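You operate a simulated robot arm through the tools that you are given. There is no shell and no other tool. Be economical: measure what you need, move in short steps, check, and stop when the job is done.

You are at the controls of a simulated two-armed robot. One attempt, no reset.

## Task
Pick up the carton marked "belt" from the top of the steel workbench with one hand, pass it to the other hand and put it on the top of the tool trolley. Set down upright: carton.
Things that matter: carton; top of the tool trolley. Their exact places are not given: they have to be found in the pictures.

Only the result counts: the job must be done as asked and must still hold three seconds after the hand-in. Knocking over, shifting, dropping, spilling or breaking anything else fails it.

## Robot
Two 6-joint arms with two-finger parallel grippers on one trunk, on a base that drives. Base frame: it is fixed to the floor where the robot stands at the start and does not move with it; the origin is under the middle of the robot, x ahead of it, y to its left, z up; the surface under the hand at the start is at about z = 90. Readings come in cm, degrees, newtons and seconds.
The left shoulder is at the start at [6, 18.7, 119.7], the right one opposite. With the tool pointing down near the work surface each hand reaches from about 26 to 62 cm from the robot's upright axis, wherever it stands, measured 20 degrees to its own side. Places, roughly: top of the tool trolley [-200, 50, 90]. Payload 1.57 kg a hand.
Tool frame (each hand has its own): the origin (TCP) lies between the finger pads and is the grasp point; the fingertips stand 3 cm ahead of it; z points along the fingers, y is the line along which they close. The gripper opens to 11 cm. The fingers are 2.4 cm wide and 1.2 cm thick; the gripper's body (4.8 by 11.2 cm) begins 7.8 cm behind the TCP.
Orientation is that of the tool frame in the base frame, as a unit quaternion [x, y, z, w]. With the fingers straight down and closing along the base's y, the tool's x points along the base's -x, its y along +y and its z along -z.

## Interface
- The arms move only by the tool nudge_tool. It takes "left_series", "right_series" or both (then of equal length, played together; a hand with none holds still); each is a list of rows, each a list of 7 numbers: the opening, from 0 (shut) to 1 (fully open), then the shift along the base's x, y, z in mm, then the turn, a rotation vector about the base's x, y, z in degrees. In form: [[jaw, tx, ty, tz, ax, ay, az], ...]. A call has 1 to 12 rows; each row is the pose to reach, as a shift and turn from the pose commanded when the call began. Each row takes 0.2 s and may step no farther than 5 cm and 8.6 degrees from the row before; otherwise, or with a gripper value out of range, the whole call is refused. Where a pose cannot be reached the arm comes as near as it can. A force on the tool above 40 N (or 10 N above the force at the start of the call, whichever is more), or a blocked arm, ends the call early, and 0.2 s more pass. Each finger travels about 15.3 cm/s and halts on what it meets, pressing with about 21 N; the grip force reading is that of the motor and also rises with nothing between the fingers. The clock runs only during rows and for 0.2 s after the last one: add rows that repeat a pose to give the fingers time. The reply holds the time, the measured pose of the TCP, the force on the tool along the base axes, the opening and the grip force, in the units named above and with some noise, with the torque about the TCP (base axes, N m) and any sound that the robot's microphone picked up, and new pictures: "show" is both (left out), scene, wrist or none (wrist: the cameras of the hands that moved).
- Cameras (640 x 400 px; columns grow to the right, rows downward): "scene" is now at [1.35, -2.26, 173.47]; the picture's right is [-0.27, -0.96, 0.00], its down [-0.76, 0.21, -0.62] and it looks along [0.60, -0.17, -0.79] (base axes); focal length 272 px, centre (320, 200). "left" rides on the left gripper at [7, -1.6, -14.1] in its tool frame; the picture's right is [0.23, 0.97, 0.00], its down [-0.86, 0.20, -0.48] and it looks along [-0.47, 0.11, 0.88] (tool axes); focal length 222 px, centre (320, 200). "right" rides on the right gripper at [7, 1.6, -14.1] in its tool frame; the picture's right is [-0.23, 0.97, 0.00], its down [-0.86, -0.20, -0.48] and it looks along [-0.47, -0.11, 0.88] (tool axes); focal length 222 px, centre (320, 200).
- slide_trunk(by): slides the trunk up (or, below 0, down) by that many cm; the arms and the scene camera ride with it, the base frame stays. It gives what a move gives, with no picture.
- drive_base(legs): drives the robot by 1 to 6 legs, each [ahead, left, turn to the left] in cm, cm and degrees, along the robot's own axes; the way and the turn of a leg run together, so that a leg with both is an arc; at most 150 cm and 180 degrees a leg. The arms and the cameras ride along, it lands a little off, and it stops where it bumps. It gives what a move gives, and a new picture of the scene camera.
- head_to(pan, tilt): turns the head with the scene camera to pan (to the left, within 86 degrees either way) and tilt (down, from -29 to 69), counted from straight ahead of the robot. It gives what a move gives, and a new picture of the scene camera.
- measure_at(camera, pixels): for up to 12 pixels [column, row] of the newest picture of that camera ("zoom" is the newest enlarged one), the place [x, y, z] in the base frame of the surface seen there, good to about 0.2 cm. No time passes.
- close_up(camera, box): a new picture of the part [left, top, right, bottom] of that camera's present view, enlarged. No time passes.
- hand_in(): hands the job in; it is judged then, once.

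Work in short steps. Measure before you move; look again where a grasp or a placing could have gone wrong, and mend it. You have 80 turns and 260 pictures in all, those below and enlarged ones among them. Open the grippers and draw the arms clear of the work before you hand the job in, unless the task says otherwise; then end with one line.

The tools are called by a JSON object that holds its "method" and its "body". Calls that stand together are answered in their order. nudge_tool: Moves the arms, as the interface text tells. Its arguments: {"type":"object","properties":{"left_series":{"type":"array","items":{"type":"array","items":{"type":"number"}}},"right_series":{"type":"array","items":{"type":"array","items":{"type":"number"}}},"show":{"type":"string","enum":["both","scene","wrist","none"]}},"required":[]} The other tools are called the same way: slide_trunk (by) slides the trunk up or down; drive_base (legs) drives the base; head_to (pan, tilt) turns the head that bears the scene camera; measure_at (camera, pixels) gives the place of the surface under pixels of a picture; close_up (camera, box) takes an enlarged picture of a part of a camera's view; hand_in () hands the job in.

At the start:

```text
time_s: 0.0
left_tool_pos: [33.4, 8.45, 123.55]
left_orientation: [0.0, 1.0, 0.0, 0.0]
left_force: [0.5, -0.3, 0.5]
left_ft_torque: [0.01, 0.01, 0.01]
left_grip_width: 11.0
left_grip_force: 0.0
right_tool_pos: [41.46, -27.9, 113.08]
right_orientation: [-0.001, 1.0, 0.0, 0.0]
right_force: [-0.2, 0.0, -1.1]
right_ft_torque: [0.05, -0.01, -0.04]
right_grip_width: 11.03
right_grip_force: 0.0
trunk travel left (down, up): [-82.5, 16.5]
robot x, y, heading: [0.33, 0.27, -0.0]
head pan, tilt: [-15.9, 51.7]
```

scene: 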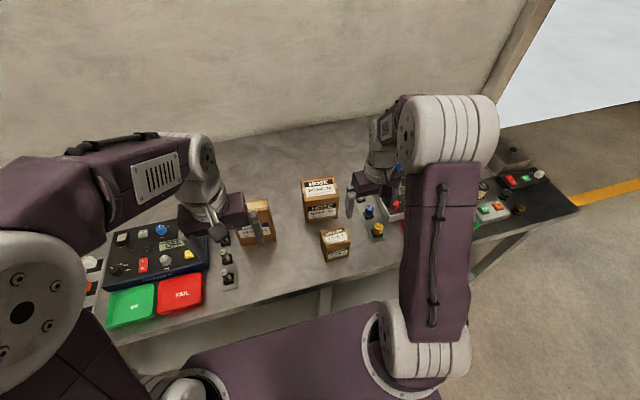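
right: 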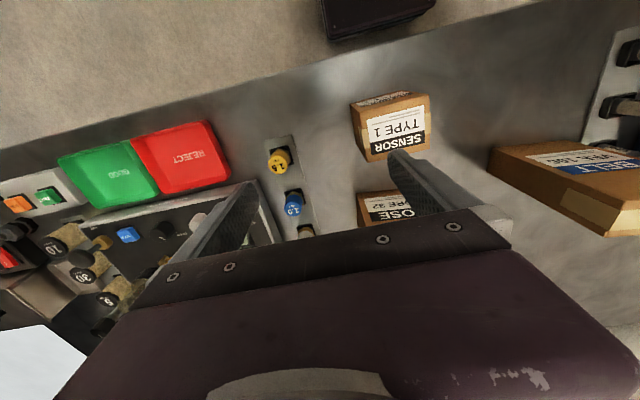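
left: 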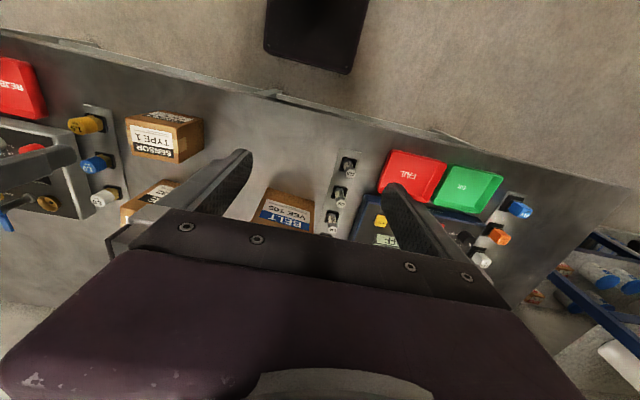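

The carton marked BELT is near (288,212) in the left view and at about (257,222) in the scene view. I take enlarged views to measure it.

{"method": "close_up", "body": {"camera": "left", "box": [220, 160, 360, 248]}}

{"method": "close_up", "body": {"camera": "scene", "box": [190, 160, 350, 260]}}

{"method": "measure_at", "body": {"camera": "right", "pixels": [[500, 152], [560, 146], [638, 162], [610, 232], [525, 190], [590, 190], [450, 200]]}}

```text
4.55 times, centred on (290, 204) of left
```

zoom: 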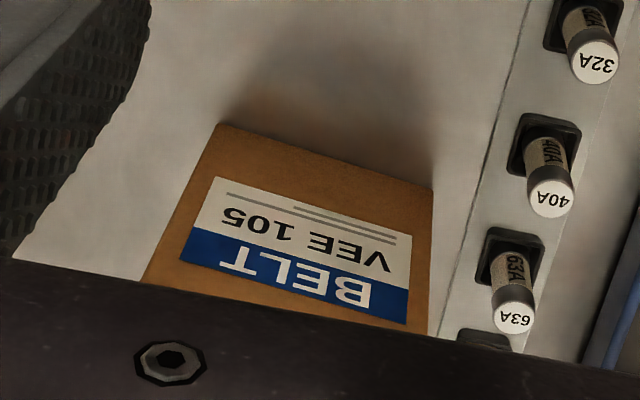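

```text
4.00 times, centred on (270, 210) of scene
```

zoom: 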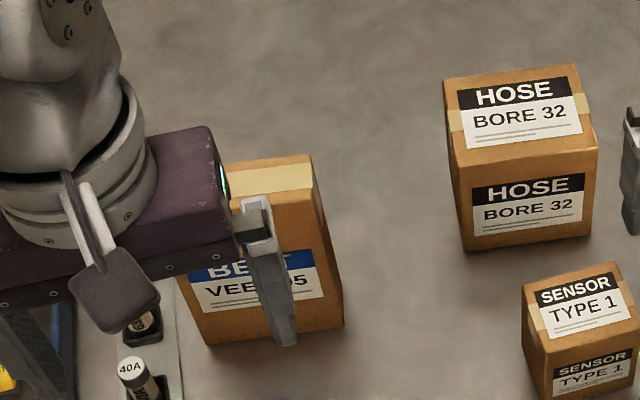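

```text
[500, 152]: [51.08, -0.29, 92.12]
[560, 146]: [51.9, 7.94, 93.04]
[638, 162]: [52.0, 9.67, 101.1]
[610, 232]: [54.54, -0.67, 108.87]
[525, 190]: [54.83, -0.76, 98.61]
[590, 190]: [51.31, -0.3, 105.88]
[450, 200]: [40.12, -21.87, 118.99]
```

The carton stands upright, with its labelled front at x≈51 and its top at about z=109. I measure its corners in the scene zoom.

{"method": "measure_at", "body": {"camera": "zoom", "pixels": [[310, 160], [322, 196], [318, 240], [290, 162], [250, 166], [280, 185], [342, 318], [208, 340], [190, 310], [330, 325], [400, 250], [130, 375]]}}

{"method": "head_to", "body": {"pan": 10, "tilt": 51}}

```text
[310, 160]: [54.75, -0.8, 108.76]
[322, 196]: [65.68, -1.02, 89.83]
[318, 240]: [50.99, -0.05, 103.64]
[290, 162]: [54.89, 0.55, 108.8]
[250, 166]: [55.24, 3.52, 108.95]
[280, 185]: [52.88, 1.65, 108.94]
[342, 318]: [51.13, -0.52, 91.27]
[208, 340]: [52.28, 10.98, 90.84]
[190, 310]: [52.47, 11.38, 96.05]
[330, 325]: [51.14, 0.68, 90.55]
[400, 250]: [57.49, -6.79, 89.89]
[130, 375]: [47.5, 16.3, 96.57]
```

```text
time_s: 0.9
left_tool_pos: [33.36, 8.38, 123.47]
left_orientation: [0.0, 1.0, 0.0, 0.0]
left_force: [0.5, 0.0, -0.1]
left_ft_torque: [0.04, 0.0, 0.0]
left_grip_width: 11.01
left_grip_force: 0.2
right_tool_pos: [41.38, -28.0, 113.26]
right_orientation: [0.0, 1.0, 0.0, 0.0]
right_force: [-0.4, 0.0, -0.2]
right_ft_torque: [-0.01, -0.01, 0.0]
right_grip_width: 11.02
right_grip_force: 0.0
trunk travel left (down, up): [-82.5, 16.5]
robot x, y, heading: [0.26, -0.06, 0.2]
head pan, tilt: [10.0, 51.0]
```

scene: 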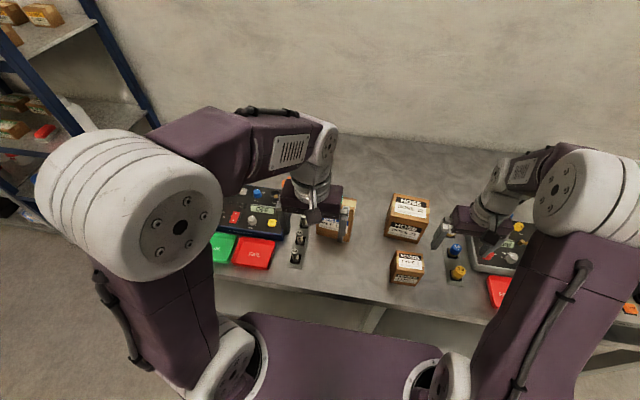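

Carton: about 11.6 cm wide, 4 cm thick and 19 cm tall, centred near (53.6, 5.2) and yawed about -7°. First I turn the left hand by -97° about z, so that it closes across the thickness.

{"method": "nudge_tool", "body": {"left_series": [[1, 0, 0, 5, 0, 0, -8], [1, 0, 0, 10, 0, 0, -16], [1, 0, 0, 15, 0, 0, -24], [1, 0, 0, 20, 0, 0, -32], [1, 0, 0, 25, 0, 0, -40], [1, 0, 0, 30, 0, 0, -48], [1, 0, 0, 30, 0, 0, -56], [1, 0, 0, 30, 0, 0, -64], [1, 0, 0, 30, 0, 0, -72], [1, 0, 0, 30, 0, 0, -80.3], [1, 0, 0, 30, 0, 0, -88.6], [1, 0, 0, 30, 0, 0, -97]]}}

```text
time_s: 3.5
left_tool_pos: [33.29, 8.45, 126.49]
left_orientation: [0.75, 0.662, 0.0, 0.0]
left_force: [0.0, 0.7, -0.4]
left_ft_torque: [0.0, 0.02, 0.01]
left_grip_width: 10.97
left_grip_force: 0.0
right_tool_pos: [41.44, -27.84, 113.17]
right_orientation: [0.0, 1.0, 0.001, 0.0]
right_force: [0.9, -0.1, 0.0]
right_ft_torque: [0.0, 0.02, 0.0]
right_grip_width: 11.04
right_grip_force: 0.0
trunk travel left (down, up): [-82.5, 16.5]
robot x, y, heading: [0.23, -0.22, -0.1]
head pan, tilt: [10.0, 51.0]
```

scene: 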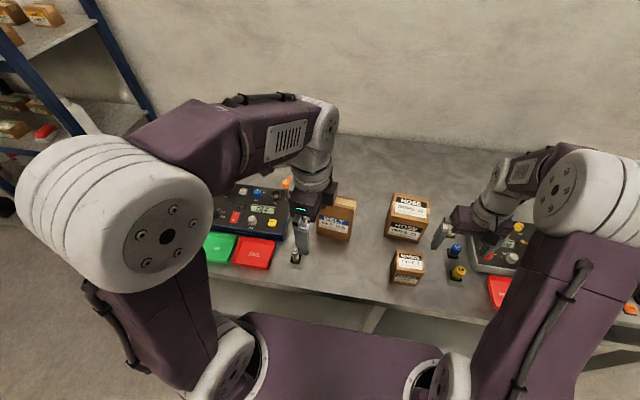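
left: 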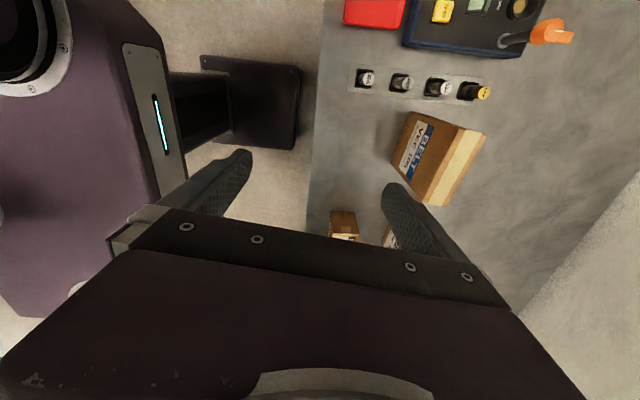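

Yaw worked. The left view shows the whole top of the carton, around (445,160), so I measure its corners exactly.

{"method": "close_up", "body": {"camera": "left", "box": [380, 100, 500, 175]}}

{"method": "close_up", "body": {"camera": "left", "box": [370, 95, 514, 225]}}

{"method": "measure_at", "body": {"camera": "left", "pixels": [[457, 129], [484, 132], [446, 204], [428, 200], [447, 165], [462, 150], [440, 190], [410, 114], [396, 162]]}}

```text
5.33 times, centred on (440, 138) of left
```

zoom: 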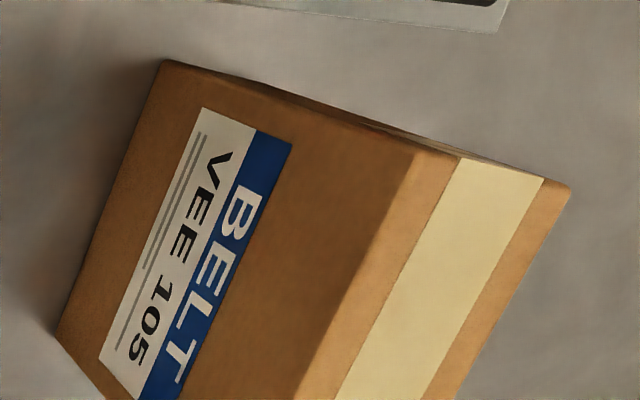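

```text
3.08 times, centred on (442, 160) of left
```

zoom: 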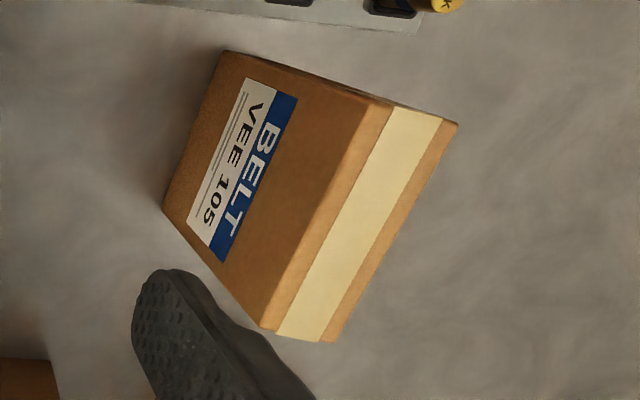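

```text
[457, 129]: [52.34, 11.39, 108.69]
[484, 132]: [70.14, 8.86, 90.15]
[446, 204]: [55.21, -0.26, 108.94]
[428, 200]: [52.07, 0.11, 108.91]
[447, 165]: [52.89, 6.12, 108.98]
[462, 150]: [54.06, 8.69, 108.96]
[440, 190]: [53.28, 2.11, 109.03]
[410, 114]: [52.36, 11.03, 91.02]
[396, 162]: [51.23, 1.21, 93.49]
```

{"method": "measure_at", "body": {"camera": "zoom", "pixels": [[393, 105], [452, 122], [330, 338], [268, 326], [385, 160], [430, 160], [310, 270], [365, 270]]}}

```text
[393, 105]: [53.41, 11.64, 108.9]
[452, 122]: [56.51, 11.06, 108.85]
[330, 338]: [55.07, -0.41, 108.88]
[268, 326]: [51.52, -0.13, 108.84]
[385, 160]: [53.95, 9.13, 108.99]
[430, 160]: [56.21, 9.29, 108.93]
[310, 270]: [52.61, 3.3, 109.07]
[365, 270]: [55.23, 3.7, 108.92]
```

Top corners are (51.1,-0.2), (55.1,-0.6), (56.6,11.1) and (52.6,11.6), so the centre is (53.85, 5.45) and the top is at z 109. I move above it with a 20° outward tilt, to leave room for the right hand.

{"method": "nudge_tool", "body": {"left_series": [[1, 41, -4, 0, -3.97, 0.49, 0], [1, 82, -8, -20, -7.94, 0.98, 0], [1, 123, -12, -40, -11.91, 1.46, 0], [1, 164, -16, -70, -15.88, 1.95, 0], [1, 206, -20, -90, -19.85, 2.44, 0], [1, 206, -20, -90, -19.85, 2.44, 0]]}}

```text
refused: row 4 steps farther than a row can; nothing moved
```

Row 4 stepped a little over 5 cm, so I use smaller steps.

{"method": "nudge_tool", "body": {"left_series": [[1, 35, -4, 0, -3.97, 0.49, 0], [1, 70, -8, -20, -7.94, 0.98, 0], [1, 105, -12, -40, -11.91, 1.46, 0], [1, 140, -16, -60, -15.88, 1.95, 0], [1, 175, -18, -75, -19.85, 2.44, 0], [1, 206, -20, -90, -19.85, 2.44, 0], [1, 206, -20, -90, -19.85, 2.44, 0]]}}

```text
time_s: 5.1
left_tool_pos: [53.96, 6.35, 117.52]
left_orientation: [0.738, 0.652, -0.131, 0.114]
left_force: [-0.1, 0.1, 0.5]
left_ft_torque: [-0.03, -0.01, 0.0]
left_grip_width: 11.0
left_grip_force: 0.0
right_tool_pos: [41.39, -28.01, 113.16]
right_orientation: [0.0, 1.0, 0.0, 0.0]
right_force: [0.1, 0.4, 0.1]
right_ft_torque: [0.02, -0.08, 0.03]
right_grip_width: 11.0
right_grip_force: 0.0
trunk travel left (down, up): [-82.5, 16.5]
robot x, y, heading: [0.15, 0.19, 0.1]
head pan, tilt: [10.0, 51.0]
```

scene: 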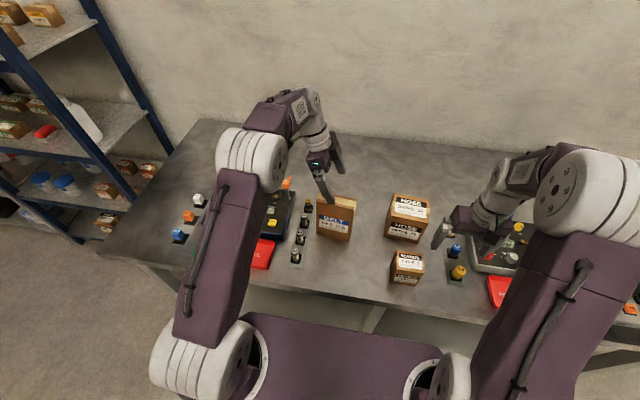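
left: 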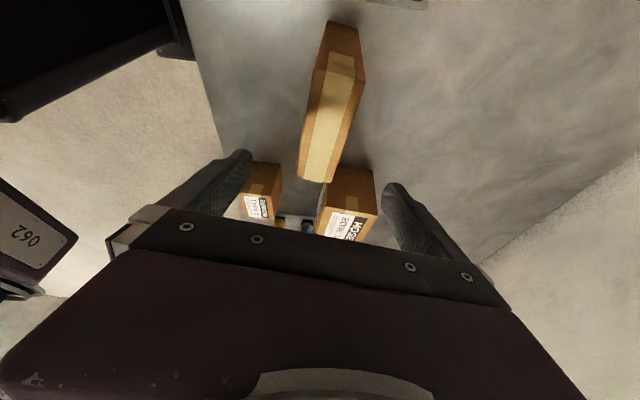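

The hand is above the carton at (54.0, 6.35, 117.5), with the jaws straddling it. I go straight down to z≈106.2 and do not close yet.

{"method": "nudge_tool", "body": {"left_series": [[1, 0, 0, -40, 0, 0, 0], [1, 0, 0, -80, 0, 0, 0], [1, 0, 0, -112, 0, 0, 0], [1, 0, 0, -112, 0, 0, 0]]}}

```text
time_s: 6.1
left_tool_pos: [53.9, 6.26, 106.1]
left_orientation: [0.737, 0.653, -0.131, 0.115]
left_force: [-0.2, 0.2, -0.3]
left_ft_torque: [0.04, 0.0, 0.01]
left_grip_width: 11.0
left_grip_force: 0.1
right_tool_pos: [41.33, -27.96, 113.13]
right_orientation: [-0.001, 1.0, 0.0, 0.0]
right_force: [0.3, 0.2, 1.1]
right_ft_torque: [0.01, 0.03, -0.03]
right_grip_width: 11.0
right_grip_force: 0.1
trunk travel left (down, up): [-82.5, 16.5]
robot x, y, heading: [-0.33, -0.16, -0.1]
head pan, tilt: [10.0, 51.0]
```

scene: 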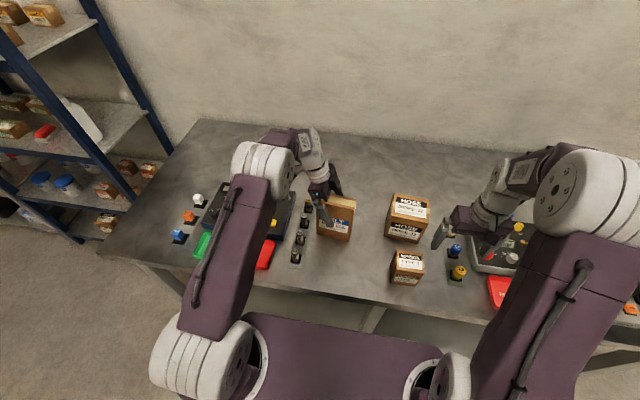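
left: 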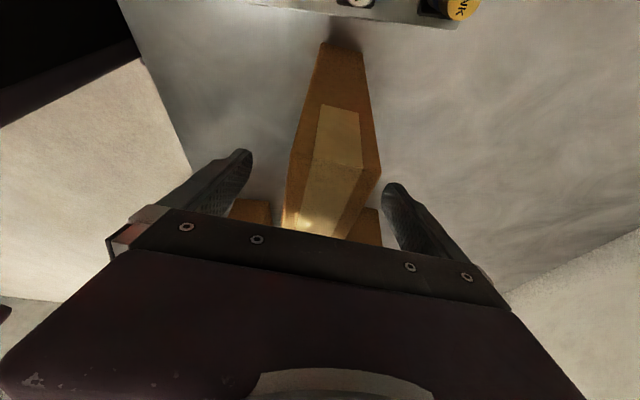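

The carton is between the fingers. I close the jaws and give them time, without lifting.

{"method": "nudge_tool", "body": {"left_series": [[0.6, 0, 0, 0, 0, 0, 0], [0.45, 0, 0, 0, 0, 0, 0], [0.2, 0, 0, 0, 0, 0, 0], [0, 0, 0, 0, 0, 0, 0], [0, 0, 0, 0, 0, 0, 0]], "show": "wrist"}}

```text
time_s: 7.3
left_tool_pos: [54.02, 6.31, 106.1]
left_orientation: [0.737, 0.653, -0.13, 0.115]
left_force: [-0.3, 0.1, -0.5]
left_ft_torque: [0.01, -0.02, 0.05]
left_grip_width: 4.47
left_grip_force: 21.1
right_tool_pos: [41.37, -28.05, 113.18]
right_orientation: [0.0, 1.0, 0.001, -0.001]
right_force: [-0.6, 0.1, -0.6]
right_ft_torque: [0.01, -0.02, 0.01]
right_grip_width: 10.98
right_grip_force: 0.1
trunk travel left (down, up): [-82.5, 16.5]
robot x, y, heading: [-0.21, -0.26, 0.1]
head pan, tilt: [10.0, 51.0]
```

left: 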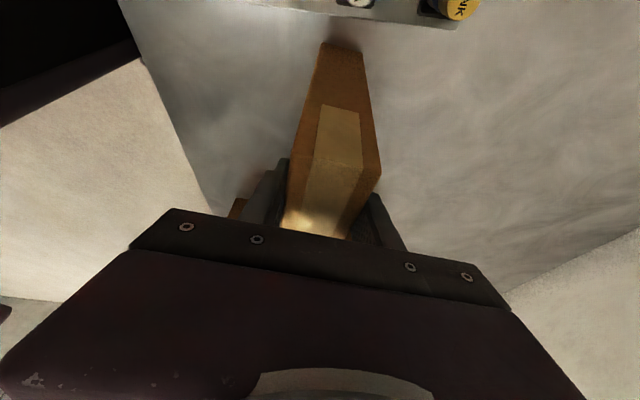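

Gripped: width 4.47 and force 21 N. I lift 6 cm and check for slip.

{"method": "nudge_tool", "body": {"left_series": [[0, 0, 0, 10, 0, 0, 0], [0, 0, 0, 20, 0, 0, 0], [0, 0, 0, 40, 0, 0, 0], [0, 0, 0, 60, 0, 0, 0], [0, 0, 0, 60, 0, 0, 0]]}}

```text
time_s: 8.5
left_tool_pos: [53.96, 6.43, 112.14]
left_orientation: [0.738, 0.652, -0.13, 0.114]
left_force: [0.3, -0.3, -3.3]
left_ft_torque: [0.03, -0.02, 0.0]
left_grip_width: 4.49
left_grip_force: 20.7
right_tool_pos: [41.45, -27.88, 113.13]
right_orientation: [0.0, 1.0, 0.001, 0.0]
right_force: [-0.7, 0.1, 0.2]
right_ft_torque: [0.0, 0.0, -0.04]
right_grip_width: 11.01
right_grip_force: 0.1
trunk travel left (down, up): [-82.5, 16.5]
robot x, y, heading: [0.08, -0.1, -0.1]
head pan, tilt: [10.0, 51.0]
```

scene: 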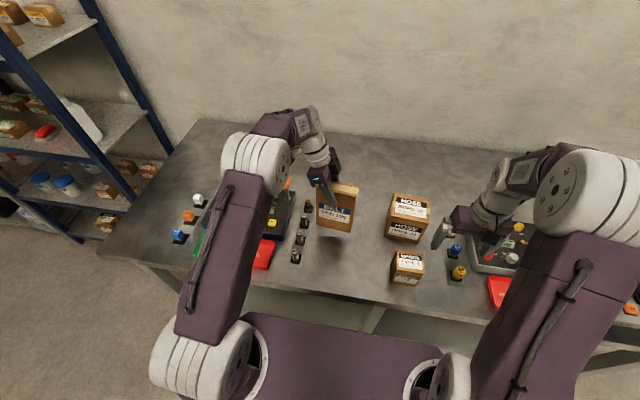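
left: 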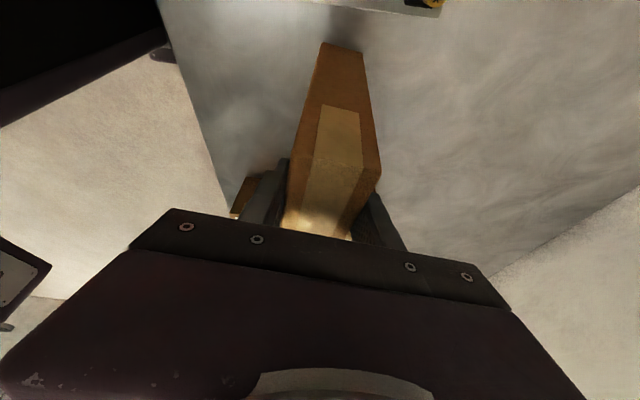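

No slip, and it weighs only about 330 g. I bring the carton up and nearer, square it by +7.3°, and at the same time turn the right hand +90°.

{"method": "nudge_tool", "body": {"left_series": [[0, -5, 0, 20, 0, 0, 0], [0, -10, -5, 40, 0, 0, 0], [0, -20, -10, 60, 0, 0, 1], [0, -30, -15, 80, 0, 0, 2], [0, -40, -20, 95, 0, 0, 3], [0, -50, -25, 110, 0, 0, 4], [0, -60, -30, 125, 0, 0, 5], [0, -70, -35, 140, 0, 0, 6], [0, -80, -40, 150, 0, 0, 7], [0, -90, -45, 160, 0, 0, 7.3], [0, -100, -50, 160, 0, 0, 7.3], [0, -100, -50, 160, 0, 0, 7.3]], "right_series": [[1, 0, -5, 10, 0, 0, 8], [1, 0, -10, 20, 0, 0, 16], [1, 0, -15, 30, 0, 0, 24], [1, 0, -20, 40, 0, 0, 32], [1, 0, -20, 50, 0, 0, 40], [1, 0, -20, 60, 0, 0, 48], [1, 0, -20, 70, 0, 0, 56], [1, 0, -20, 80, 0, 0, 64], [1, 0, -20, 90, 0, 0, 72], [1, 0, -20, 100, 0, 0, 80], [1, 0, -20, 100, 0, 0, 85], [1, 0, -20, 100, 0, 0, 90]]}}

```text
time_s: 11.1
left_tool_pos: [43.99, 1.4, 128.44]
left_orientation: [0.695, 0.698, -0.123, 0.123]
left_force: [-0.5, -0.1, -3.4]
left_ft_torque: [0.06, 0.0, 0.01]
left_grip_width: 4.48
left_grip_force: 21.1
right_tool_pos: [41.44, -29.91, 123.11]
right_orientation: [0.708, -0.706, 0.0, 0.0]
right_force: [0.0, -0.7, -0.3]
right_ft_torque: [0.02, 0.0, 0.0]
right_grip_width: 11.0
right_grip_force: 0.0
trunk travel left (down, up): [-82.5, 16.5]
robot x, y, heading: [0.15, 0.09, -0.0]
head pan, tilt: [10.0, 51.0]
```

scene: 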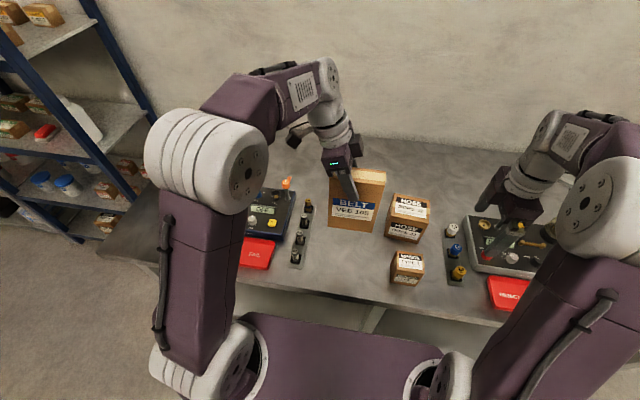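
right: 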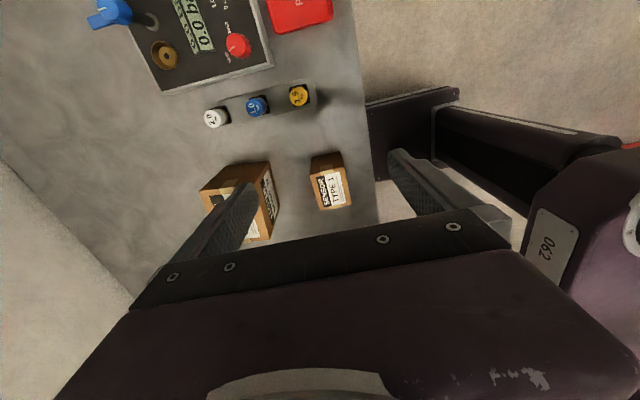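
left: 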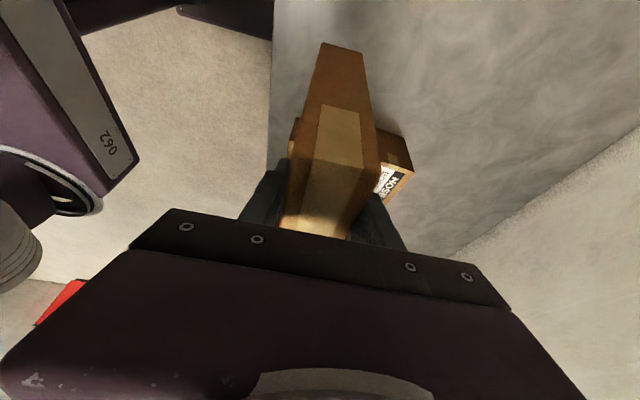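

Carton now: top ≈131.3, right edge y≈-5.4, centre x≈44. I tilt the right hand 60° and bring it to a pre-grasp at (44, -14, 129.5).

{"method": "nudge_tool", "body": {"right_series": [[1, 3, 10, 8, 7.5, 0, 0], [1, 6, 25, 16, 15, 0, 0], [1, 9, 45, 24, 22.5, 0, 0], [1, 12, 65, 32, 30, 0, 0], [1, 16, 90, 40, 37.5, 0, 0], [1, 20, 115, 50, 45, 0, 0], [1, 24, 140, 58, 52.5, 0, 0], [1, 26, 159, 64, 60, 0, 0], [1, 26, 159, 64, 60, 0, 0]]}}

```text
time_s: 13.1
left_tool_pos: [43.83, 1.38, 128.31]
left_orientation: [0.695, 0.698, -0.122, 0.124]
left_force: [-0.8, -0.4, -3.2]
left_ft_torque: [0.02, 0.03, -0.02]
left_grip_width: 4.5
left_grip_force: 20.7
right_tool_pos: [43.98, -14.03, 129.6]
right_orientation: [-0.612, 0.613, 0.353, 0.354]
right_force: [-0.6, -0.5, 0.2]
right_ft_torque: [0.01, 0.02, -0.03]
right_grip_width: 11.02
right_grip_force: 0.1
trunk travel left (down, up): [-82.5, 16.5]
robot x, y, heading: [0.11, 0.19, 0.1]
head pan, tilt: [10.0, 51.0]
```

scene: 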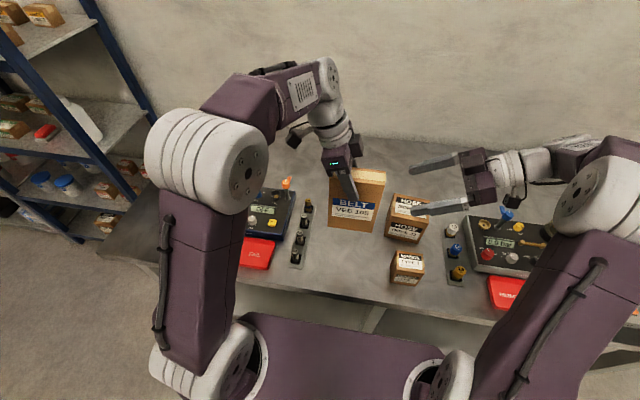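
right: 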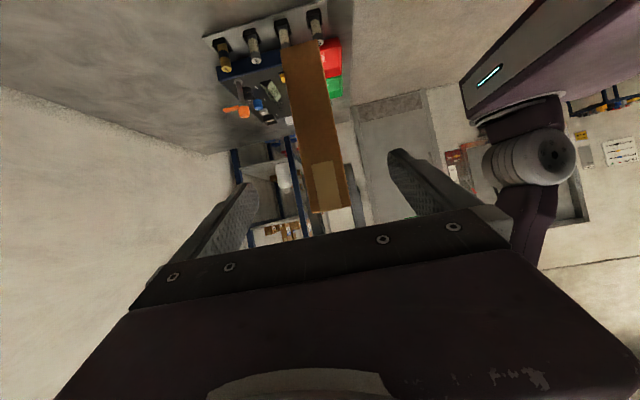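

The right hand is lined up. I measure the carton's corners in the scene, around (330,170)-(385,232), before closing in.

{"method": "measure_at", "body": {"camera": "scene", "pixels": [[383, 174], [381, 186], [373, 228], [330, 222], [360, 172], [355, 195]]}}

{"method": "close_up", "body": {"camera": "scene", "box": [300, 130, 460, 250]}}

```text
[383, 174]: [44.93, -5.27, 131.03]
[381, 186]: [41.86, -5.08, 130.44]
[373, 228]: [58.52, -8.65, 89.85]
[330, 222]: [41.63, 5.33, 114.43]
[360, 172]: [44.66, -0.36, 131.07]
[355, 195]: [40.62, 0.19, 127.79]
```

```text
3.33 times, centred on (380, 190) of scene
```

zoom: 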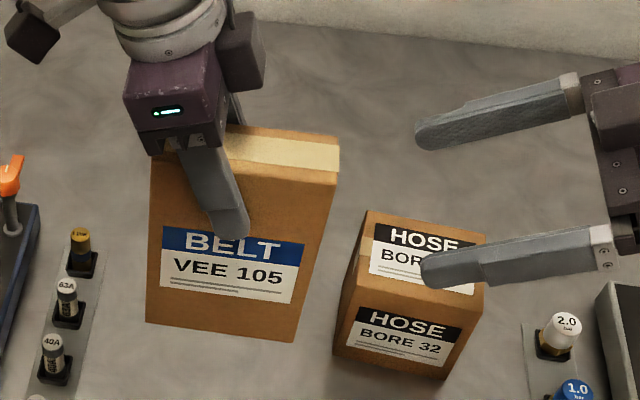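

Consistent with my estimate. I move the right hand along its fingers to (43.9, -0.9, 121.8), jaws open.

{"method": "nudge_tool", "body": {"right_series": [[1, -1, 33, -20, 0, 0, 0], [1, -1, 66, -39, 0, 0, 0], [1, -1, 99, -59, 0, 0, 0], [1, -1, 131, -78, 0, 0, 0], [1, -1, 131, -78, 0, 0, 0]]}}

```text
time_s: 14.3
left_tool_pos: [43.89, 1.31, 128.44]
left_orientation: [0.695, 0.698, -0.122, 0.123]
left_force: [-0.6, -0.3, -3.6]
left_ft_torque: [0.03, -0.02, 0.02]
left_grip_width: 4.52
left_grip_force: 21.2
right_tool_pos: [43.67, -0.85, 121.7]
right_orientation: [-0.612, 0.612, 0.354, 0.354]
right_force: [-0.2, 0.5, 0.4]
right_ft_torque: [0.03, -0.03, -0.01]
right_grip_width: 11.0
right_grip_force: 0.0
trunk travel left (down, up): [-82.5, 16.5]
robot x, y, heading: [0.16, 0.41, 0.1]
head pan, tilt: [10.0, 51.0]
```

scene: 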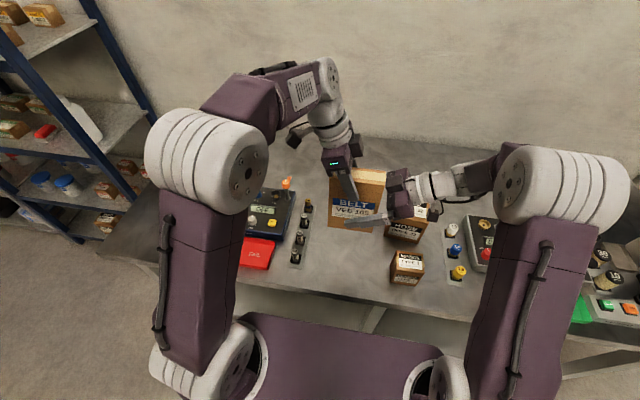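
right: 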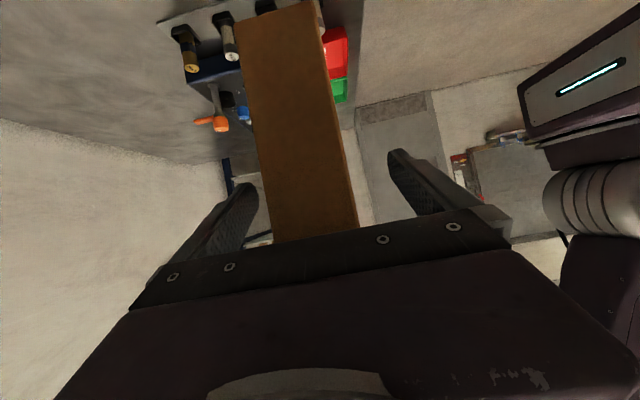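

The right hand is in place with no contact. I close the right jaws while the left hand still holds.

{"method": "nudge_tool", "body": {"right_series": [[0.6, 0, 0, 0, 0, 0, 0], [0.45, 0, 0, 0, 0, 0, 0], [0.2, 0, 0, 0, 0, 0, 0], [0, 0, 0, 0, 0, 0, 0], [0, 0, 0, 0, 0, 0, 0]]}}

```text
time_s: 15.5
left_tool_pos: [43.95, 1.37, 128.41]
left_orientation: [0.695, 0.698, -0.123, 0.122]
left_force: [-11.5, 0.9, 0.3]
left_ft_torque: [0.06, 0.06, -0.8]
left_grip_width: 4.47
left_grip_force: 20.3
right_tool_pos: [43.87, -0.9, 121.7]
right_orientation: [-0.612, 0.613, 0.353, 0.354]
right_force: [10.5, -1.4, -0.4]
right_ft_torque: [-0.03, 0.63, 0.52]
right_grip_width: 4.49
right_grip_force: 20.8
trunk travel left (down, up): [-82.5, 16.5]
robot x, y, heading: [0.0, -0.2, -0.1]
head pan, tilt: [10.0, 51.0]
```

scene: 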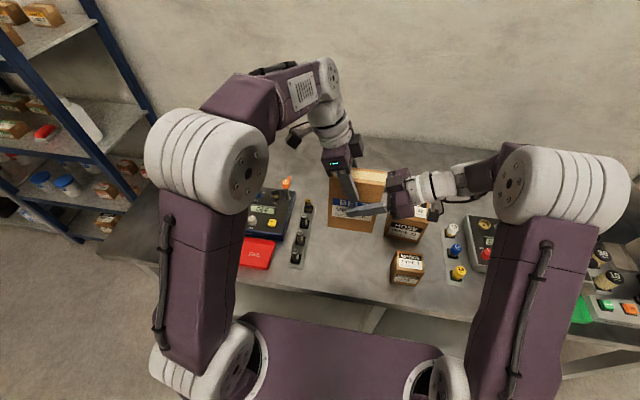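
right: 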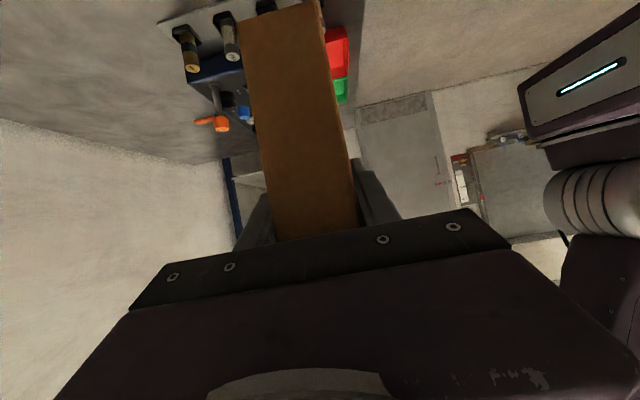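

Both hands hold the carton; there is only about 11 N of misalignment load, which goes when the left opens. I open the left hand and draw it back along its fingers.

{"method": "nudge_tool", "body": {"left_series": [[0.45, 0, 0, 0, 0, 0, 0], [0.7, 0, 0, 0, 0, 0, 0], [0.9, 0, 0, 0, 0, 0, 0], [0.9, 0, 10, 25, 0, 0, 0], [0.9, 0, 22, 58, 0, 0, 0], [0.9, 0, 40, 95, 0, 0, 0], [0.9, 0, 70, 130, 0, 0, 0]], "right_series": [[0, 0, 0, 0, 0, 0, 0], [0, 0, 0, 0, 0, 0, 0], [0, 0, 0, 0, 0, 0, 0], [0, 0, 0, 0, 0, 0, 0], [0, 0, 0, 0, 0, 0, 0], [0, 0, 0, 0, 0, 0, 0], [0, 0, 0, 0, 0, 0, 0]]}}

```text
time_s: 17.1
left_tool_pos: [43.98, 8.61, 141.3]
left_orientation: [0.695, 0.697, -0.124, 0.123]
left_force: [0.2, 0.1, -0.8]
left_ft_torque: [-0.01, 0.02, 0.02]
left_grip_width: 9.9
left_grip_force: 0.0
right_tool_pos: [43.82, -0.78, 121.69]
right_orientation: [-0.613, 0.613, 0.353, 0.352]
right_force: [-0.3, -0.6, -0.3]
right_ft_torque: [-0.06, -0.04, 0.01]
right_grip_width: 4.5
right_grip_force: 20.7
trunk travel left (down, up): [-82.5, 16.5]
robot x, y, heading: [-0.15, 0.24, -0.2]
head pan, tilt: [10.0, 51.0]
```

scene: 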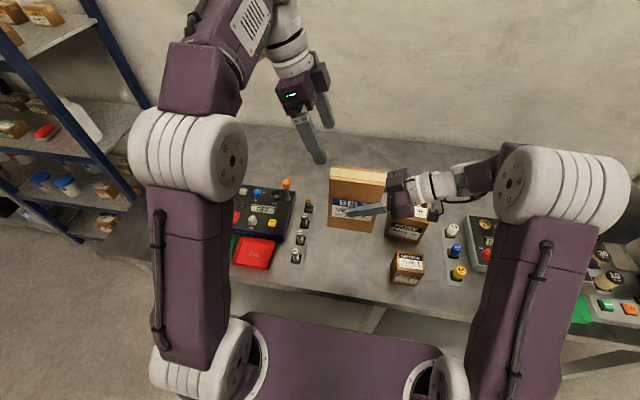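
right: 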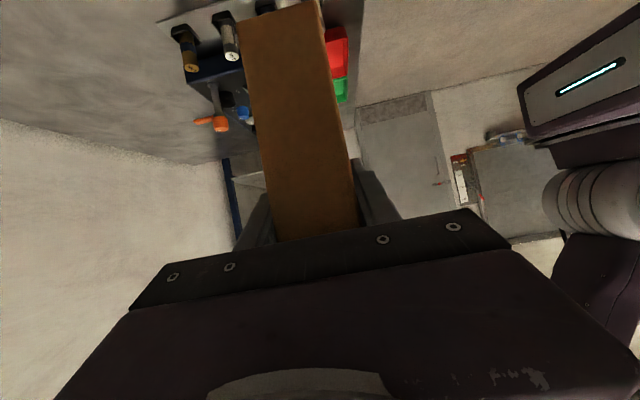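
left: 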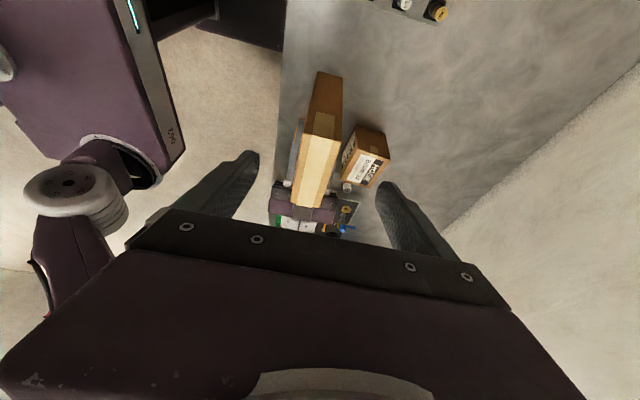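

Handover done: right grip is 4.5 cm at 20.7 N and the carton is upright. I back the base away from the bench and turn the head level to look around.

{"method": "drive_base", "body": {"legs": [[-60, 0, 0]]}}

{"method": "head_to", "body": {"pan": 86, "tilt": 25}}

```text
time_s: 20.5
left_tool_pos: [-15.87, 8.36, 141.39]
left_orientation: [0.694, 0.699, -0.122, 0.123]
left_force: [0.2, -0.6, -0.2]
left_ft_torque: [0.0, 0.0, -0.02]
left_grip_width: 9.9
left_grip_force: 0.0
right_tool_pos: [-15.92, -0.83, 121.75]
right_orientation: [0.613, -0.612, -0.355, -0.353]
right_force: [-0.3, -0.2, 0.8]
right_ft_torque: [-0.04, -0.01, -0.01]
right_grip_width: 4.49
right_grip_force: 20.8
trunk travel left (down, up): [-82.5, 16.5]
robot x, y, heading: [-59.7, 0.09, 0.1]
head pan, tilt: [10.0, 51.0]
```

scene: 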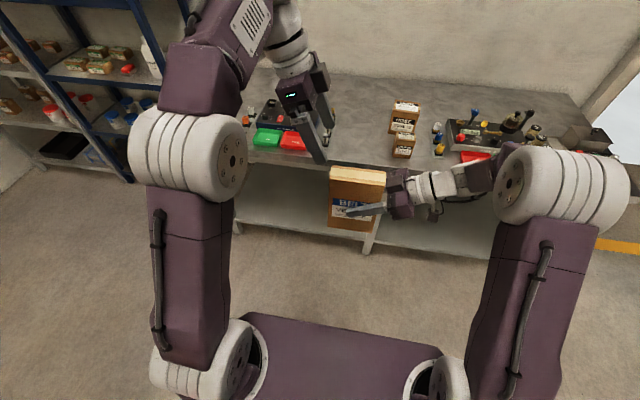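

```text
time_s: 22.0
left_tool_pos: [-15.95, 8.49, 141.24]
left_orientation: [0.693, 0.7, -0.121, 0.124]
left_force: [-1.0, -0.9, -0.3]
left_ft_torque: [0.0, -0.01, 0.0]
left_grip_width: 9.9
left_grip_force: 0.0
right_tool_pos: [-16.07, -0.78, 121.72]
right_orientation: [0.613, -0.612, -0.354, -0.353]
right_force: [0.2, 0.3, 0.1]
right_ft_torque: [-0.03, 0.0, -0.03]
right_grip_width: 4.46
right_grip_force: 21.2
trunk travel left (down, up): [-82.5, 16.5]
robot x, y, heading: [-59.56, -0.16, 0.1]
head pan, tilt: [85.9, 25.0]
```

scene: 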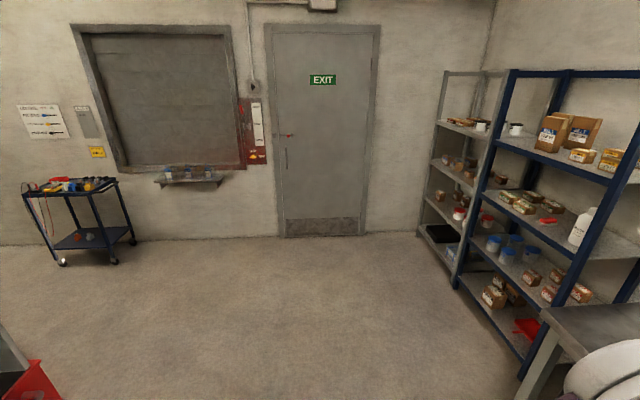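

A wheeled cart with tools shows at (70,190), and there is something nearer at the lower left. I measure both, then turn left in place to face the trolley area.

{"method": "measure_at", "body": {"camera": "scene", "pixels": [[70, 186], [60, 262], [10, 360], [35, 380], [3, 345]]}}

{"method": "drive_base", "body": {"legs": [[0, 0, 100]]}}

{"method": "head_to", "body": {"pan": 60, "tilt": 35}}

```text
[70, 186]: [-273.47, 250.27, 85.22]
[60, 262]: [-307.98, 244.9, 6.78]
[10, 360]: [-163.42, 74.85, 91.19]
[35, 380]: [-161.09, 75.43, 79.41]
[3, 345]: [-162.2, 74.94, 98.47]
```

```text
time_s: 26.6
left_tool_pos: [-76.17, 41.55, 141.32]
left_orientation: [-0.095, 0.98, 0.016, 0.173]
left_force: [0.6, 0.7, 0.1]
left_ft_torque: [0.01, 0.01, 0.01]
left_grip_width: 9.89
left_grip_force: 0.1
right_tool_pos: [-67.16, 43.2, 121.79]
right_orientation: [0.862, 0.081, -0.498, 0.047]
right_force: [0.3, -0.1, -0.3]
right_ft_torque: [0.05, -0.02, -0.02]
right_grip_width: 4.5
right_grip_force: 21.1
trunk travel left (down, up): [-82.5, 16.5]
robot x, y, heading: [-60.03, -0.46, 100.6]
head pan, tilt: [85.9, 25.0]
```

scene: 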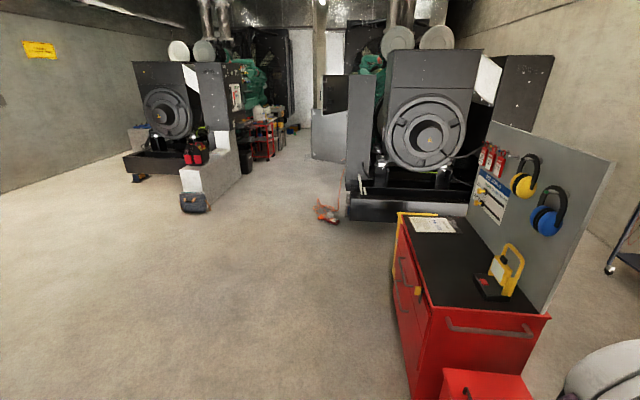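

```text
time_s: 27.5
left_tool_pos: [-76.2, 41.51, 141.24]
left_orientation: [-0.094, 0.98, 0.017, 0.172]
left_force: [0.6, -0.1, 0.0]
left_ft_torque: [0.01, 0.04, 0.02]
left_grip_width: 9.9
left_grip_force: 0.1
right_tool_pos: [-67.18, 43.27, 121.63]
right_orientation: [0.862, 0.081, -0.498, 0.047]
right_force: [-0.3, -0.3, 0.1]
right_ft_torque: [0.0, -0.01, -0.02]
right_grip_width: 4.51
right_grip_force: 21.9
trunk travel left (down, up): [-82.5, 16.5]
robot x, y, heading: [-59.95, -0.26, 100.8]
head pan, tilt: [60.0, 35.0]
```

scene: 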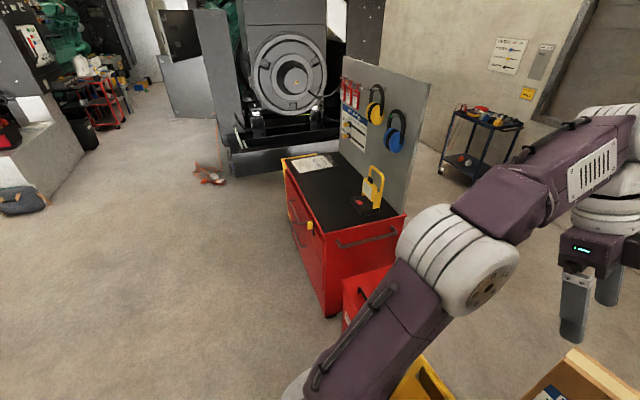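

The red tool trolley stands at about (340,190), with its back panel on the far (+y) side. I measure its corners and items, and the yellow and red floor objects nearby.

{"method": "close_up", "body": {"camera": "scene", "box": [260, 130, 460, 400]}}

{"method": "measure_at", "body": {"camera": "scene", "pixels": [[290, 162], [325, 228], [400, 216], [332, 155], [345, 193], [310, 163], [328, 168], [362, 207], [375, 190], [345, 310], [365, 280], [420, 385]]}}

```text
1.48 times, centred on (360, 265) of scene
```

zoom: 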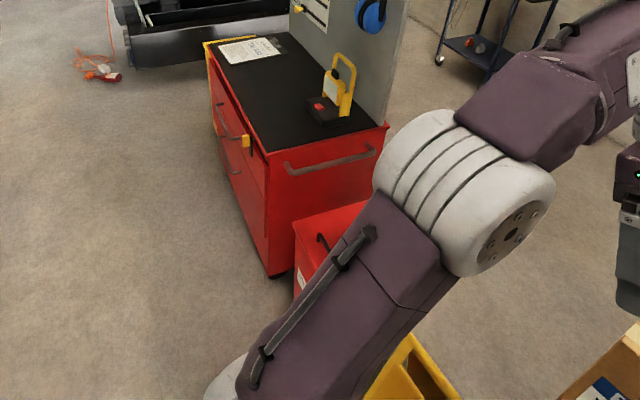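

```text
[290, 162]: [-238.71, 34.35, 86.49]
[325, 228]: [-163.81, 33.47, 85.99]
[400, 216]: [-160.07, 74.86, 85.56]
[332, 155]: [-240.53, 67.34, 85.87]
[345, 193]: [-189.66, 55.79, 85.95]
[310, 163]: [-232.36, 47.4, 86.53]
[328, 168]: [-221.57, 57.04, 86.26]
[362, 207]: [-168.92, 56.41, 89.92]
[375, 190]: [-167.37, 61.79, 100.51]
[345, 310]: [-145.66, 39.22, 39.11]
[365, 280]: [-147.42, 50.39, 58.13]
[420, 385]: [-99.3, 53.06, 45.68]
```

Trolley top: z≈86, x -163…-239, y 33…75, with a lock at (-168,57) and papers beyond x -222. The middle near (-205,48) is free. I square up to face +y, staying back from the trolley, and drive sideways to its front.

{"method": "drive_base", "body": {"legs": [[0, 0, -10.8], [-20, 0, 0], [0, 145, 0]]}}

{"method": "head_to", "body": {"pan": 0, "tilt": 55}}

```text
time_s: 36.6
left_tool_pos: [-212.69, 23.8, 141.3]
left_orientation: [-0.003, 0.985, 0.0, 0.175]
left_force: [0.3, 0.3, -0.2]
left_ft_torque: [-0.02, 0.01, -0.01]
left_grip_width: 9.9
left_grip_force: 0.0
right_tool_pos: [-203.22, 23.76, 121.78]
right_orientation: [0.866, 0.0, -0.5, 0.0]
right_force: [-0.1, 0.5, -3.3]
right_ft_torque: [-0.01, -0.04, 0.0]
right_grip_width: 4.48
right_grip_force: 21.1
trunk travel left (down, up): [-82.5, 16.5]
robot x, y, heading: [-204.48, -19.71, 89.9]
head pan, tilt: [60.0, 35.0]
```

scene: 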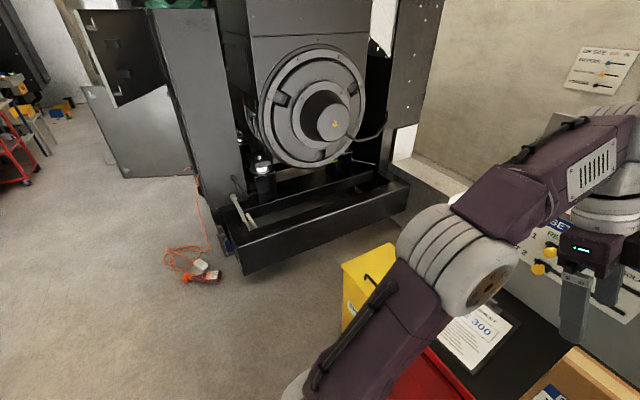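

```text
time_s: 37.9
left_tool_pos: [-212.53, 23.76, 141.3]
left_orientation: [-0.003, 0.985, 0.001, 0.174]
left_force: [0.2, -1.3, -0.9]
left_ft_torque: [0.01, 0.02, -0.03]
left_grip_width: 9.9
left_grip_force: 0.0
right_tool_pos: [-203.22, 23.67, 121.75]
right_orientation: [0.866, 0.0, -0.5, 0.0]
right_force: [-0.1, -0.1, -3.0]
right_ft_torque: [-0.02, -0.02, -0.01]
right_grip_width: 4.46
right_grip_force: 21.4
trunk travel left (down, up): [-82.5, 16.5]
robot x, y, heading: [-204.07, -20.21, 90.2]
head pan, tilt: [0.0, 55.0]
```

scene: 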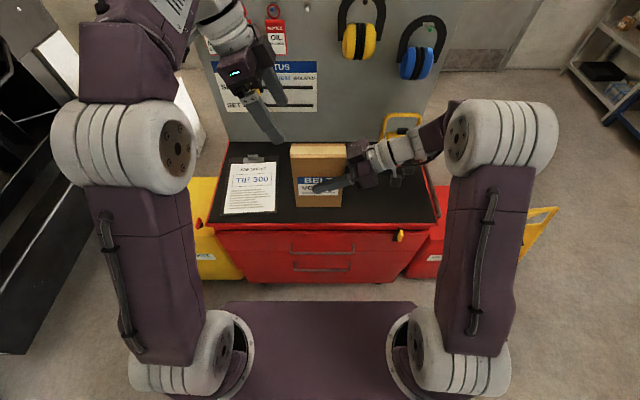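

The carton hangs in front of the trolley top. I measure the chassis front edge, the clipboard's right edge, the trolley top and the lock.

{"method": "measure_at", "body": {"camera": "scene", "pixels": [[320, 304], [320, 350], [276, 190], [272, 212], [275, 165], [310, 216], [310, 224], [380, 200], [275, 150], [405, 125], [318, 265], [205, 255]]}}

{"method": "close_up", "body": {"camera": "scene", "box": [200, 100, 460, 290]}}

```text
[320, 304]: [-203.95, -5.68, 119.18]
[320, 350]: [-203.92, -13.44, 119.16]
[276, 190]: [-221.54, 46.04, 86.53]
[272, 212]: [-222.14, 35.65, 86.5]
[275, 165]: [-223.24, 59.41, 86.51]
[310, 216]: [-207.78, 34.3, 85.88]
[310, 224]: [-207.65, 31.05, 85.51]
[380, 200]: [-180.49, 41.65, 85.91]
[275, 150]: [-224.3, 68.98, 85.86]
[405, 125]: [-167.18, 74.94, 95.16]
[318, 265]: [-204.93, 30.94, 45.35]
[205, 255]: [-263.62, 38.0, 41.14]
```

```text
2.11 times, centred on (330, 195) of scene
```

zoom: 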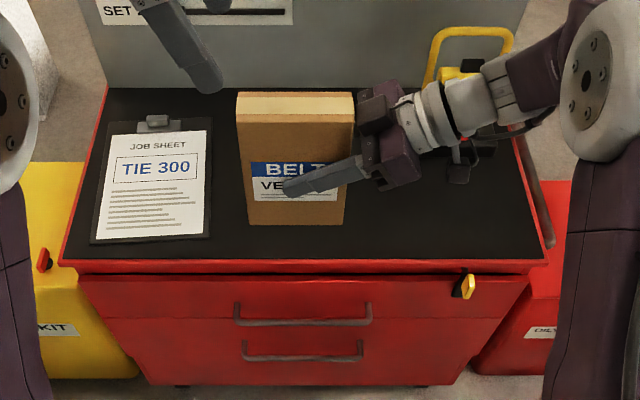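

The chassis has room: the trolley front is 51 cm ahead of the robot's axis. I drive 11 cm nearer with the carton high and then check the right arm's clearance to the lock and the edge.

{"method": "drive_base", "body": {"legs": [[11, 0, 0]]}}

{"method": "measure_at", "body": {"camera": "scene", "pixels": [[500, 130], [545, 140], [440, 145], [410, 170], [480, 250], [400, 125], [418, 138], [470, 170]]}}

```text
time_s: 39.1
left_tool_pos: [-212.71, 34.33, 141.4]
left_orientation: [-0.003, 0.985, 0.001, 0.174]
left_force: [-0.4, -1.0, 0.6]
left_ft_torque: [0.03, -0.01, 0.01]
left_grip_width: 9.93
left_grip_force: 0.1
right_tool_pos: [-203.3, 34.35, 121.77]
right_orientation: [0.866, 0.001, -0.5, -0.001]
right_force: [-0.5, -0.5, -3.3]
right_ft_torque: [0.03, -0.03, -0.04]
right_grip_width: 4.5
right_grip_force: 20.3
trunk travel left (down, up): [-82.5, 16.5]
robot x, y, heading: [-204.48, -9.04, 90.0]
head pan, tilt: [0.0, 55.0]
```

scene: 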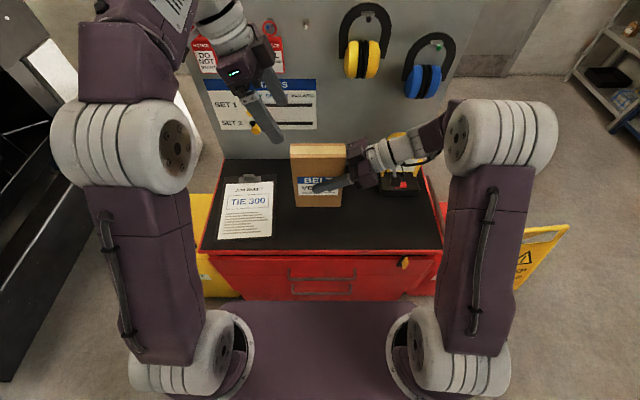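

```text
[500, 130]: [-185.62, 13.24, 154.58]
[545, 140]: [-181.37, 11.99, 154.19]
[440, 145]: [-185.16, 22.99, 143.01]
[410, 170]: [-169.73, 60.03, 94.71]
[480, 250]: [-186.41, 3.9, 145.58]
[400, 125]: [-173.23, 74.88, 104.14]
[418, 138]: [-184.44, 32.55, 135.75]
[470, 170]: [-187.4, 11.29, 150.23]
```

The right arm is at z≥135 and x<-184, clear of the lock (x≥-176, y≥52). I reach forward 10 cm and then slide the trunk down 23 cm; about 26 cm would bring the carton to the top.

{"method": "nudge_tool", "body": {"right_series": [[0, 0, 25, 0, 0, 0, 0], [0, 0, 50, 0, 0, 0, 0], [0, 0, 75, 0, 0, 0, 0], [0, 0, 100, 0, 0, 0, 0], [0, 0, 100, 0, 0, 0, 0]], "show": "scene"}}

{"method": "slide_trunk", "body": {"by": -15}}

{"method": "close_up", "body": {"camera": "scene", "box": [200, 60, 500, 290]}}

```text
time_s: 40.3
left_tool_pos: [-212.57, 34.61, 141.24]
left_orientation: [-0.003, 0.985, 0.001, 0.173]
left_force: [-0.4, -0.2, -0.3]
left_ft_torque: [-0.01, 0.03, -0.01]
left_grip_width: 9.92
left_grip_force: 0.1
right_tool_pos: [-203.28, 44.39, 121.85]
right_orientation: [0.866, 0.0, -0.5, 0.0]
right_force: [0.2, -0.4, -2.4]
right_ft_torque: [0.0, -0.07, -0.03]
right_grip_width: 4.49
right_grip_force: 20.7
trunk travel left (down, up): [-82.5, 16.5]
robot x, y, heading: [-204.38, -9.35, 90.1]
head pan, tilt: [0.0, 55.0]
```

scene: 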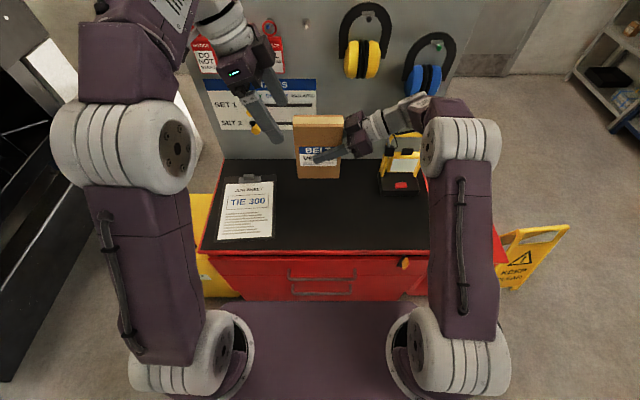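

```text
time_s: 42.0
left_tool_pos: [-212.63, 34.71, 126.29]
left_orientation: [-0.003, 0.985, 0.001, 0.174]
left_force: [0.3, 0.6, -0.7]
left_ft_torque: [0.0, 0.0, 0.0]
left_grip_width: 9.91
left_grip_force: 0.0
right_tool_pos: [-203.28, 44.45, 106.64]
right_orientation: [0.866, 0.0, -0.5, 0.0]
right_force: [-0.1, 0.3, -2.9]
right_ft_torque: [0.01, -0.04, 0.0]
right_grip_width: 4.49
right_grip_force: 21.0
trunk travel left (down, up): [-67.5, 31.5]
robot x, y, heading: [-204.1, -9.34, 90.1]
head pan, tilt: [0.0, 55.0]
```

```text
1.74 times, centred on (350, 175) of scene
```

zoom: 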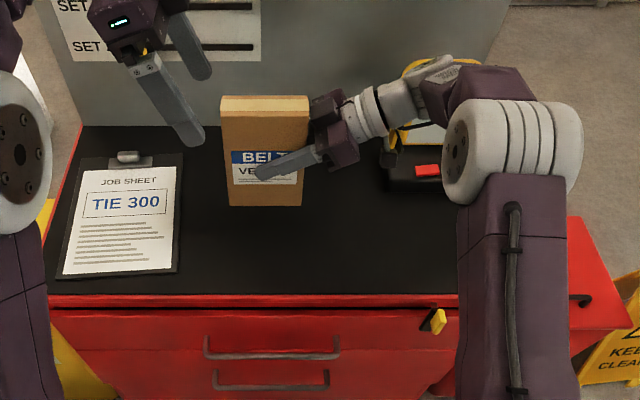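

The carton looks level. I measure its bottom edge at zoom (232,203) and (300,205), the forearm near the lock, and the lock.

{"method": "measure_at", "body": {"camera": "zoom", "pixels": [[234, 202], [298, 203], [265, 105], [265, 130], [222, 100], [306, 99], [400, 130], [430, 100], [395, 170], [388, 150], [410, 145], [430, 150]]}}

```text
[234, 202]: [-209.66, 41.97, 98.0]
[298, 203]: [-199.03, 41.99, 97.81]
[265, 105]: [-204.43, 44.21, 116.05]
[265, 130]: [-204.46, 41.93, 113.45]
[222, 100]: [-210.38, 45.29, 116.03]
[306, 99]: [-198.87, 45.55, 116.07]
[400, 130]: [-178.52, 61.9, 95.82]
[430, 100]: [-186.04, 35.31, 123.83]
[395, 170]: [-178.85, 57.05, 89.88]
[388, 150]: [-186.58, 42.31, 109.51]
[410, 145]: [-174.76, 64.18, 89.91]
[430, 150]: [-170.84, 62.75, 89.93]
```

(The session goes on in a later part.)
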